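You operate a simulated robot arm through the tools that you are given. There is no shell and no other tool. Be economical: measure what you need, move in short steps, check, and stop when the job is done.

Carry out the task below with a simulated robot arm. There is one attempt and no reset: what you move stays moved.

TASK
Pull the lid of the steel bath open.
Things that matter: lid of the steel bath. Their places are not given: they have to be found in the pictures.

It is judged by the outcome, as a careful person would: the job done as asked, and still so three seconds after it is handed in. It fails if anything else is knocked over, pushed out of place, dropped, spilled or broken.

THE ROBOT
A 7-joint arm with a two-finger parallel gripper, fixed in place. Base frame: the origin is at the foot of the arm, x ahead of it, y to its left, z up. Lengths are in m, angles in rad, forces in N, time in s.
Its first joint turns from -1.152 to 1.152 rad. Payload 1.57 kg.
Tool frame: the origin (TCP) lies between the finger pads and is the grasp point; the fingertips stand 0.03 m ahead of it; z points along the fingers, y is the line along which they close. The gripper opens to 0.11 m. The fingers are 0.024 m wide and 0.012 m thick; the gripper's body (0.048 by 0.112 m) begins 0.078 m behind the TCP.
Orientation is that of the tool frame in the base frame, as [roll, pitch, yaw] about the fixed x, y, z axes, in that order (R = Rz(yaw) Ry(pitch) Rx(roll)). With the fingers straight down and closing along the base's y, the tool's x points along the base's -x, its y along +y and its z along -z.

THE INTERFACE
- The arm moves only by the tool step_arm. Its arguments are lists of equal length, an entry for each row: "travel": the shift along the base's x, y, z in m, a list of three; "dr": the turn, a rotation vector about the base's x, y, z in rad, a list of three. In form: {"travel": [[dx, dy, dz], ...], "dr": [[ax, ay, az], ...]}. A call has 1 to 10 rows; each row shifts and turns the commanded pose from where the row before left it. "fingers" is the gripper command, from -1 (shut) to 1 (fully open), values between in proportion, set as the call begins (left out, the last holds). A row lasts 0.2 s, in which the tool goes at most 0.05 m and 0.15 rad; a call with a longer step from one row to the next is refused whole, and so is a gripper value outside its range. A pose out of reach is approached as far as the arm can. The call stops where the force on the tool passes 40 N (or 10 N more than at its start, if that is more) or the arm is blocked; 0.2 s more then pass. The fingers move at their own pace (about 0.108 m/s each) and stop on an object; they squeeze with about 37 N. The grip force told is the motor's: it shows also when the fingers shut on nothing. Time passes only in rows, and 0.2 s behind the last, so rows that do not move let the fingers close. It gives the time, the measured TCP pose, the force on the tool (base axes), the opening and the grip force at its end, in the units of the frame above (readings bear some noise), and new pictures: "show" is both (left out), scene, wrist or none.
- Cameras (640 x 400 px; columns grow to the right, rows downward): "scene" is fixed at [0.1551, -0.3663, 1.3999]; the picture's right is [0.90, -0.45, 0.00], its down [-0.21, -0.43, -0.88] and it looks along [0.39, 0.79, -0.48] (base axes); focal length 322 px, centre (320, 200). "wrist" rides on the gripper at [-0.036, 0, -0.08] in the tool frame; the picture's right is [0.00, -1.00, 0.00], its down [0.97, 0.00, -0.24] and it looks along [0.24, 0.00, 0.97] (tool axes); focal length 218 px, centre (320, 200).
- point_at(camera, pixels): for up to 12 pixels [column, row] of the newest picture of that camera ("zoom" is the newest enlarged one), the place [x, y, z] in the base frame of the surface seen there, good to about 0.002 m, but the place of the scene camera against the robot may be out by one fixed shift of up to 0.025 m in any direction. No time passes.
- close_up(camera, box): a new picture of the part [left, top, right, bottom] of that camera's present view, enlarged. No time passes.
- sign_off(): hands the job in; it is judged then, once.

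Work in short steps. Measure before you move; look again where a grasp or a placing could have gone wrong, and mend it. You have 60 turns and 120 pictures in all, the two below and enlarged ones among them. Open the gripper and draw the arm clear of the work before you hand the job in, unless the task says otherwise; then end with one line.

The tools are called after ">>>" as name(argument=value, ...) on one line, values as JSON. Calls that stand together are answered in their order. step_arm: Moves the arm, as the interface text tells. Its arguments: {"type":"object","properties":{"travel":{"type":"array"},"dr":{"type":"array"},"fingers":{"type":"number"},"show":{"type":"string","enum":["both","scene","wrist","none"]}},"required":["travel","dr"]} The other tools are called the same way: point_at (camera, pixels) gives the place of the surface under pixels of a picture; close_up (camera, box) takes an enlarged picture of a part of a camera's view; sign_off () hands the job in.

At the start:

```text
time_s: 0.0
ee_pos: [0.4105, -0.0566, 1.1783]
tool_rot: [-3.141, 0.0, -3.14]
force: [-0.4, -0.4, -0.1]
opening: 0.11
grasp_force: 0.1
```

scene: 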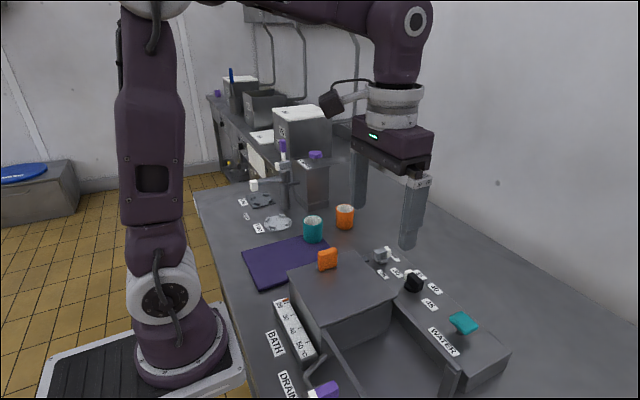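
wrist: 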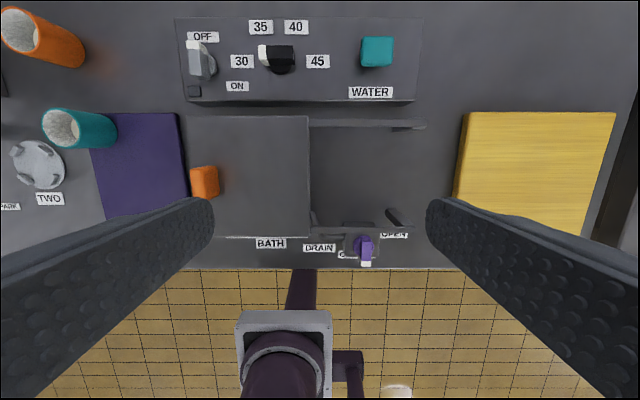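

The scene shows the bath with a flat lid and an orange handle near (327,260). I'll take close-ups to learn how the lid moves.

>>> close_up(camera="scene", box=[230, 220, 520, 400])

>>> close_up(camera="wrist", box=[170, 90, 450, 270])

>>> point_at(camera="wrist", pixels=[[205, 182], [195, 170], [216, 190], [195, 125], [300, 125], [300, 225], [200, 225], [370, 170], [320, 124], [415, 124], [320, 230], [140, 160]])

>>> point_at(camera="scene", pixels=[[327, 260], [327, 250], [335, 255], [319, 266], [327, 268], [345, 285], [300, 270], [360, 260], [390, 290], [330, 320], [350, 320], [400, 360]])

```text
2.21 times, centred on (375, 310) of scene
```

zoom: 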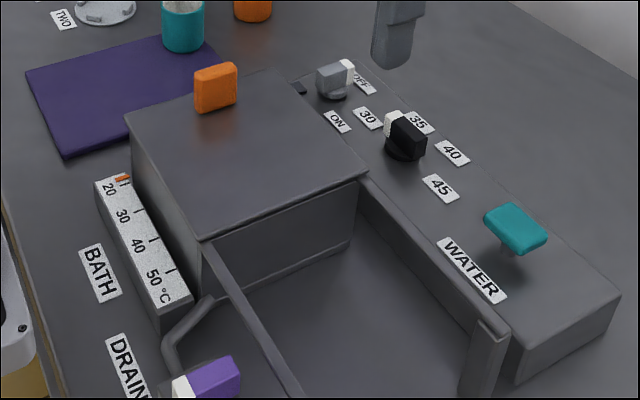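

```text
2.22 times, centred on (310, 180) of wrist
```

zoom: 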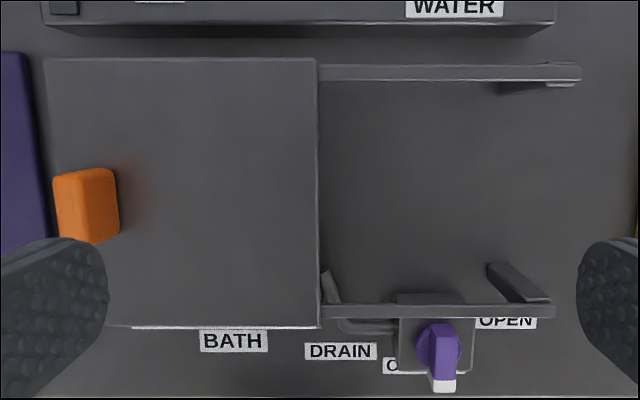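

```text
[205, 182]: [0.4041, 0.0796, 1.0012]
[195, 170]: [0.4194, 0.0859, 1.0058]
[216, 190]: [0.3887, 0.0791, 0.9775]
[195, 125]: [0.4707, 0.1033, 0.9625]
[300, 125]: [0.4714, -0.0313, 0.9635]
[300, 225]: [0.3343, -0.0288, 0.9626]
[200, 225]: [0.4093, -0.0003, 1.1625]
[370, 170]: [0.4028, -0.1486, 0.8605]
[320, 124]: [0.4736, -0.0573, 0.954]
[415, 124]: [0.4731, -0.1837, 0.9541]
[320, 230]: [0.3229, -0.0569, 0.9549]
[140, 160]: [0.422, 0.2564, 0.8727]
```

```text
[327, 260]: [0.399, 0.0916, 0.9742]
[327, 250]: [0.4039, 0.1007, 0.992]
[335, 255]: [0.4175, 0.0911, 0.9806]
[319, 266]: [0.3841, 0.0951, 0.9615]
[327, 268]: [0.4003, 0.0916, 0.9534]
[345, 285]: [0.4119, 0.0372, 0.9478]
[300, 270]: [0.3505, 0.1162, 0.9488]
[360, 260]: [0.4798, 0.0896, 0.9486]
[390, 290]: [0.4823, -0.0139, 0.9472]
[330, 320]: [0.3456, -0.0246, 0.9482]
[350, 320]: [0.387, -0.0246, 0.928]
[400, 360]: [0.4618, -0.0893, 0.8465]
```

The lid (top z≈0.963) rests on two rails running to −y, so it is a sliding lid, with the orange handle near its +y end. I'll measure the handle finely.

>>> close_up(camera="wrist", box=[180, 150, 244, 190])

>>> point_at(camera="wrist", pixels=[[193, 172], [193, 180], [200, 168], [207, 168], [212, 168], [217, 168], [219, 180], [214, 180], [210, 180], [209, 190], [217, 194], [225, 180]])

```text
10.00 times, centred on (212, 170) of wrist
```

zoom: 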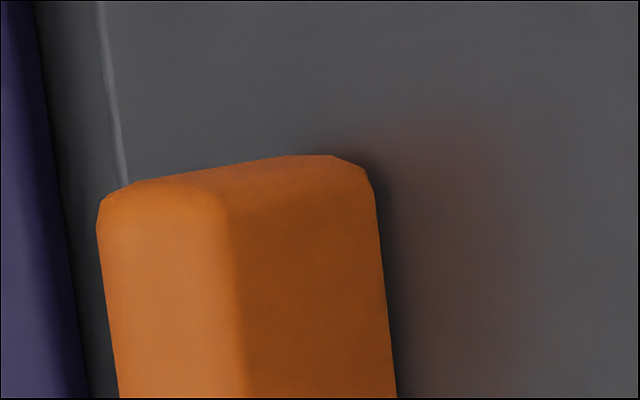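

```text
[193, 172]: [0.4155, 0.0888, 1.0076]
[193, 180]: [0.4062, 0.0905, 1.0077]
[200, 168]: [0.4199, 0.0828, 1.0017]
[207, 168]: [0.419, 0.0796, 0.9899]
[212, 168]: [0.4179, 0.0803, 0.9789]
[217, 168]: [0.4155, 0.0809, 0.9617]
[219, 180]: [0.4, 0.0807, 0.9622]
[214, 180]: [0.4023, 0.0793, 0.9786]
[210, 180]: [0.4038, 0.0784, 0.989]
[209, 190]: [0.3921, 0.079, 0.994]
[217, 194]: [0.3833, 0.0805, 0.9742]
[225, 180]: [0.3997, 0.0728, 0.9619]
```

The handle spans x 0.384–0.420, y 0.079–0.091 and z 0.963–1.008. I move above it at about z 1.06 with fingers half open.

>>> step_arm(travel=[[-0.002, 0.035, 0], [-0.002, 0.035, 0], [-0.002, 0.036, 0], [-0.0025, 0.0356, 0], [0, 0, -0.04], [0, 0, -0.04], [0, 0, -0.03], [0, 0, 0]], dr=[[0, 0, 0], [0, 0, 0], [0, 0, 0], [0, 0, 0], [0, 0, 0], [0, 0, 0], [0, 0, 0], [0, 0, 0]], fingers=0.1)

```text
time_s: 1.8
ee_pos: [0.4027, 0.0839, 1.0665]
tool_rot: [3.142, -0.001, 3.141]
force: [0.1, -0.1, 0.3]
opening: 0.0605
grasp_force: 0.0
```

scene: 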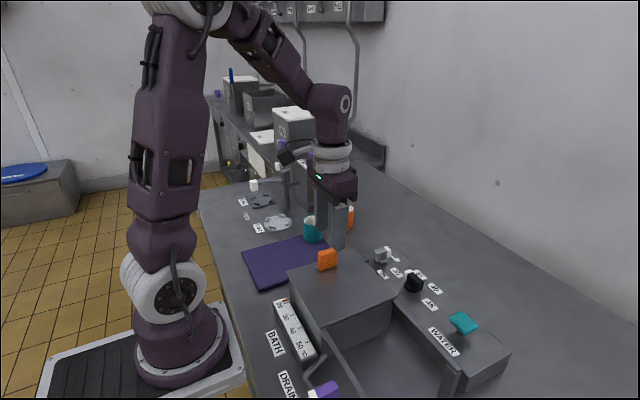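
wrist: 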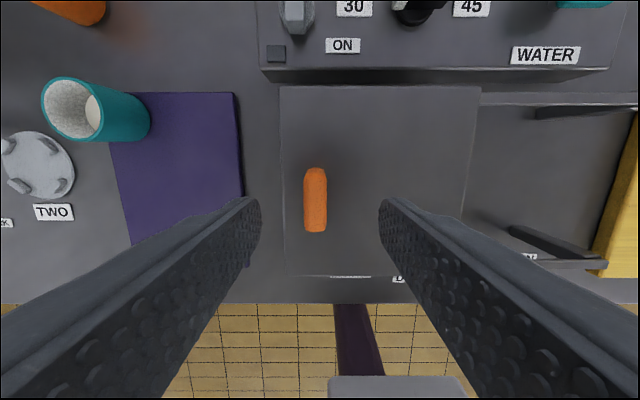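

The handle sits at (315,200), between the fingers. I descend and grip it.

>>> step_arm(travel=[[0, 0.001, -0.03], [0, 0, -0.025], [0, 0, -0.011], [0, 0, 0]], dr=[[0, 0, 0], [0, 0, 0], [0, 0, 0], [0, 0, 0]], show="none")

>>> step_arm(travel=[[0, 0, 0], [0, 0, 0], [0, 0, 0]], dr=[[0, 0, 0], [0, 0, 0], [0, 0, 0]], fingers=-1)

```text
time_s: 2.8
ee_pos: [0.4024, 0.0864, 1.0022]
tool_rot: [-3.141, -0.002, 3.141]
force: [-0.2, -0.5, -0.7]
opening: 0.0606
grasp_force: 0.1
```

```text
time_s: 3.6
ee_pos: [0.4016, 0.0865, 1.0011]
tool_rot: [-3.141, -0.001, -3.141]
force: [-1.0, 1.6, -5.8]
opening: 0.0161
grasp_force: 31.8
```

scene: 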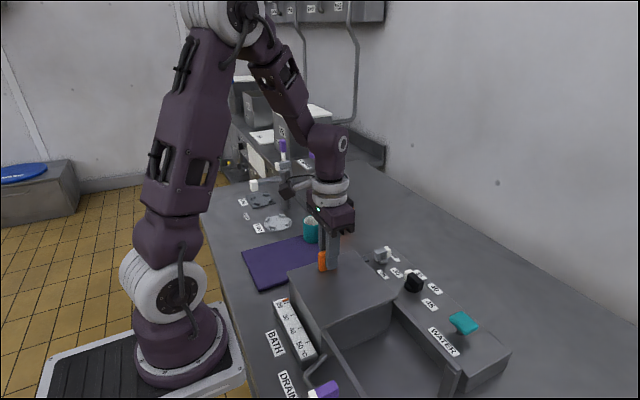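
wrist: 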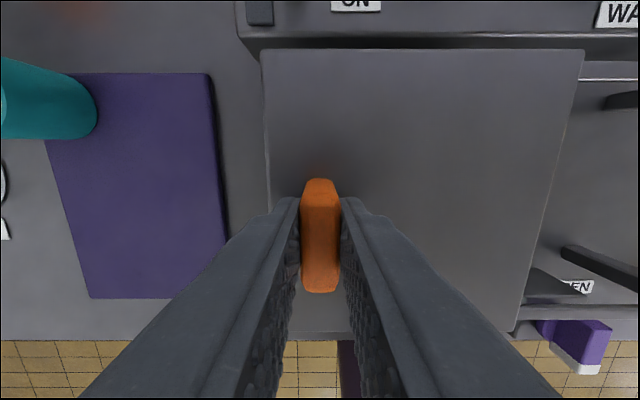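

Gripped, with the opening at 0.016. I pull gently toward −y along the rails and check.

>>> step_arm(travel=[[0, -0.01, 0], [0, -0.01, 0], [0, -0.01, 0], [0, -0.01, 0]], dr=[[0, 0, 0], [0, 0, 0], [0, 0, 0], [0, 0, 0]])

```text
time_s: 4.6
ee_pos: [0.402, 0.0464, 1.0015]
tool_rot: [3.141, -0.001, 3.14]
force: [-8.7, 1.4, -11.4]
opening: 0.0159
grasp_force: 31.1
```

scene: 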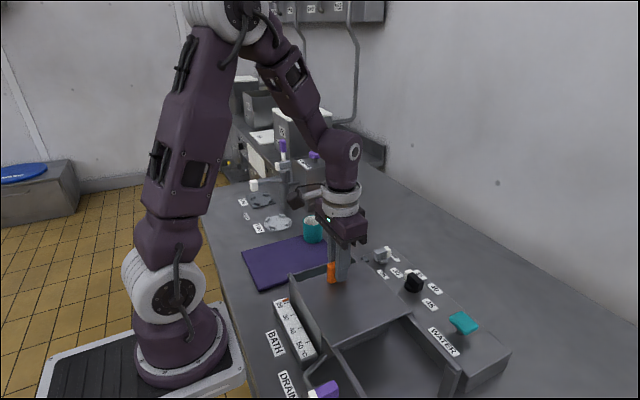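
wrist: 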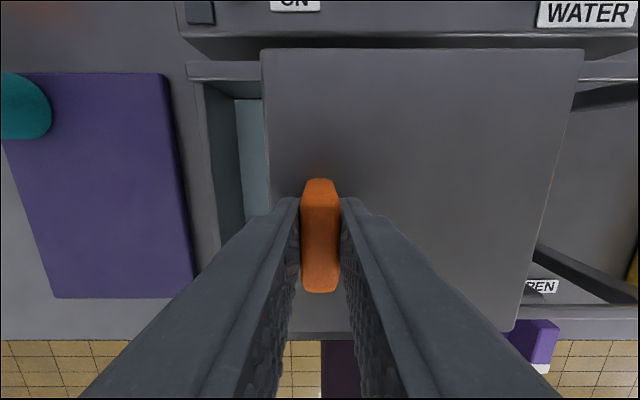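

It slides freely and the water is showing. I keep pulling.

>>> step_arm(travel=[[0, -0.014, 0], [0, -0.014, 0], [0, -0.014, 0], [0, -0.014, 0], [0, -0.014, 0]], dr=[[0, 0, 0], [0, 0, 0], [0, 0, 0], [0, 0, 0], [0, 0, 0]])

```text
time_s: 5.8
ee_pos: [0.4024, -0.0249, 1.002]
tool_rot: [3.141, 0.004, 3.14]
force: [1.5, 1.8, -15.7]
opening: 0.0158
grasp_force: 31.1
```

scene: 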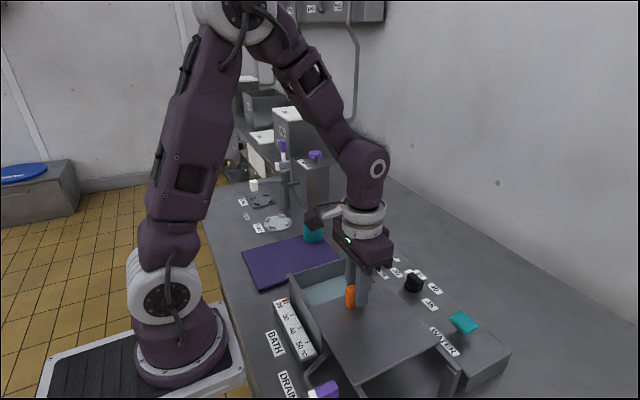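
wrist: 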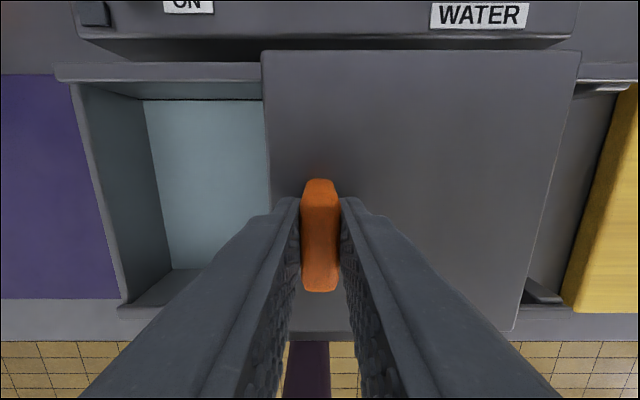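

It has moved 0.11 m, and the lid edge is about 0.04 m short of the rail ends. I go on slowly, easing z slightly, and stop at any resistance.

>>> step_arm(travel=[[0, -0.008, -0.0005], [0, -0.008, -0.0005], [0, -0.007, 0], [0, -0.006, 0]], dr=[[0, 0, 0], [0, 0, 0], [0, 0, 0], [0, 0, 0]])

>>> point_at(camera="wrist", pixels=[[560, 150], [265, 100], [620, 75], [590, 250], [620, 230]])

```text
time_s: 6.8
ee_pos: [0.4017, -0.0531, 1.0009]
tool_rot: [-3.14, 0.001, -3.141]
force: [-4.9, 0.1, 26.9]
opening: 0.016
grasp_force: 31.2
```

scene: 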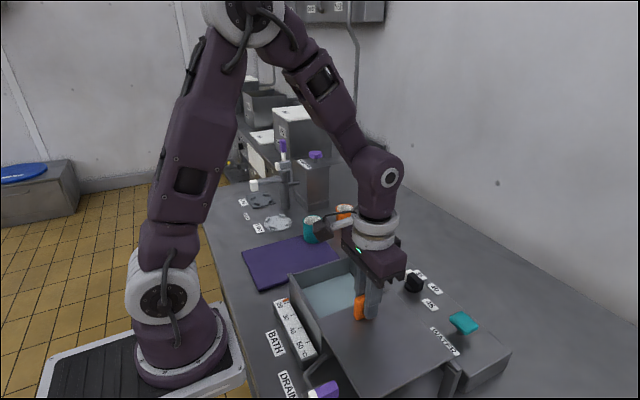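
wrist: 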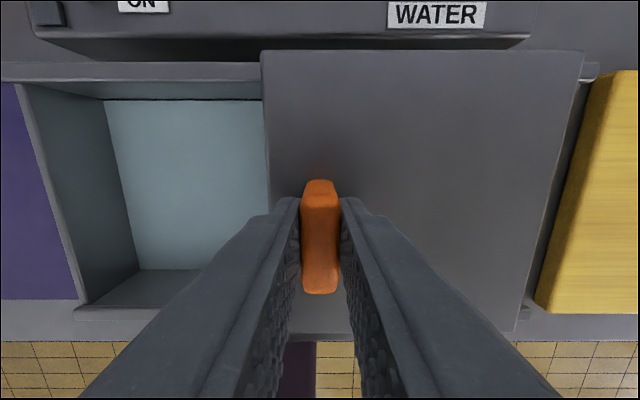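

```text
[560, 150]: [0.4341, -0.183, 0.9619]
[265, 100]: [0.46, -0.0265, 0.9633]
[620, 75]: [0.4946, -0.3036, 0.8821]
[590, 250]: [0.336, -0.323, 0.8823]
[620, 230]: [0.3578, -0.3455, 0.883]
```

The lid has moved 0.14 m and its far edge is close to the rail ends. I go one more small bit toward the stop and undo half the z easing.

>>> step_arm(travel=[[0, -0.003, 0.0005], [0, -0.003, 0], [0, -0.003, 0], [0, 0, 0]], dr=[[0, 0, 0], [0, 0, 0], [0, 0, 0], [0, 0, 0]])

```text
time_s: 7.8
ee_pos: [0.4022, -0.062, 1.001]
tool_rot: [3.141, 0.0, 3.139]
force: [11.6, 0.0, -24.7]
opening: 0.0158
grasp_force: 31.4
```

scene: 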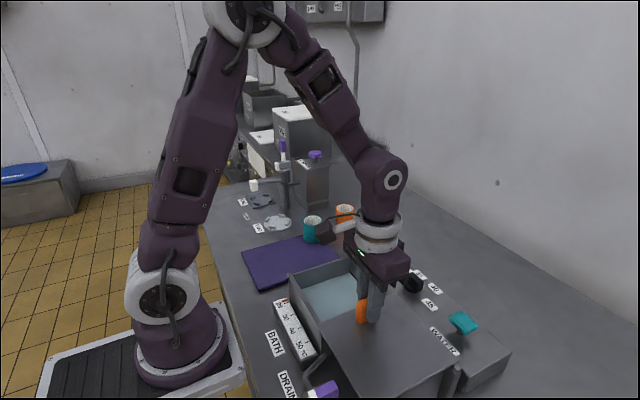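
wrist: 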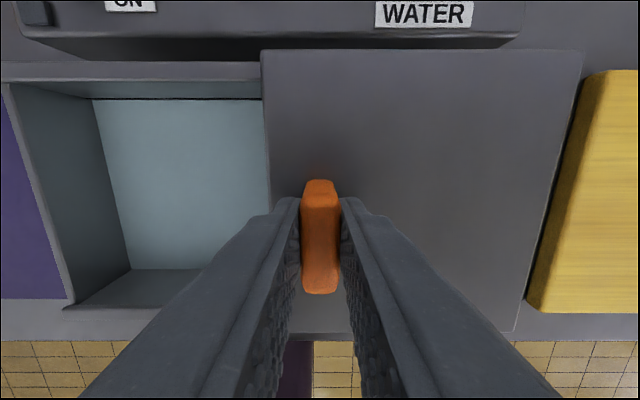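

The lid now spans about y −0.035 to −0.19, clear of the bath mouth and covering the rails to their ends. I release and go straight up.

>>> step_arm(travel=[[0, 0, 0], [0, 0, 0]], dr=[[0, 0, 0], [0, 0, 0]], fingers=0.0, show="none")

>>> step_arm(travel=[[0, 0, 0.02], [0, 0, 0.03], [0, 0, 0.04], [0, 0, 0.04], [0, 0, 0.04], [0, 0, 0.03], [0, 0, 0]], dr=[[0, 0, 0], [0, 0, 0], [0, 0, 0], [0, 0, 0], [0, 0, 0], [0, 0, 0], [0, 0, 0]])

>>> point_at(camera="wrist", pixels=[[320, 130], [290, 160], [305, 160], [400, 160], [260, 160]])

```text
time_s: 8.4
ee_pos: [0.4017, -0.0614, 1.0025]
tool_rot: [3.141, 0.0, 3.141]
force: [0.8, -0.3, 0.4]
opening: 0.0554
grasp_force: 0.0
```

```text
time_s: 10.0
ee_pos: [0.4002, -0.0616, 1.203]
tool_rot: [-3.141, 0.0, 3.141]
force: [0.4, -0.5, 0.7]
opening: 0.055
grasp_force: 0.1
```

scene: 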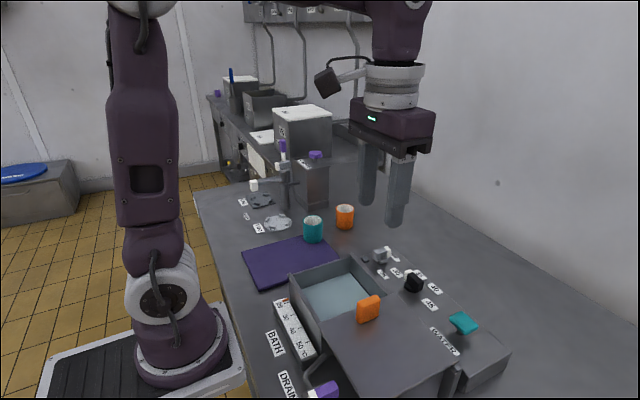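
wrist: 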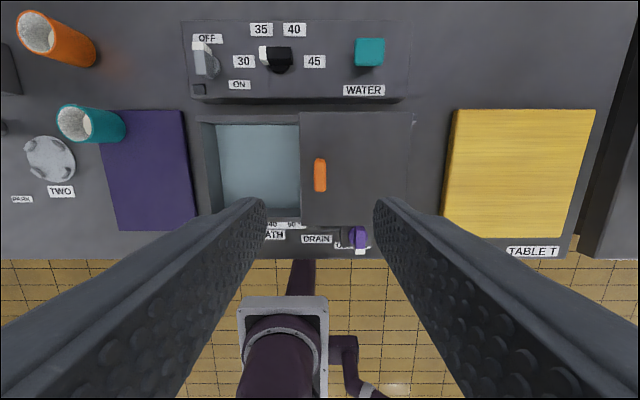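

```text
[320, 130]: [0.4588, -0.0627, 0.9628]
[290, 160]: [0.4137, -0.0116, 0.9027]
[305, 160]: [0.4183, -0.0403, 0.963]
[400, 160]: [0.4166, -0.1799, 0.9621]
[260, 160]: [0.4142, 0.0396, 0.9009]
```

The lid is fully open and resting flat on its rails. Nothing else has moved and the arm is clear, so I open the gripper fully and hand in.

>>> step_arm(travel=[[0, 0, 0], [0, 0, 0], [0, 0, 0]], dr=[[0, 0, 0], [0, 0, 0], [0, 0, 0]], fingers=1, show="none")

>>> sign_off()

```text
time_s: 10.8
ee_pos: [0.4008, -0.0616, 1.2022]
tool_rot: [3.14, 0.0, -3.141]
force: [-0.7, 0.6, -0.3]
opening: 0.1099
grasp_force: 0.1
```

```text
The job is handed in.
```

The lid of the steel bath is pulled open by about 0.15 m, resting flat on its rails clear of the bath mouth, and the arm is drawn clear with the gripper open.
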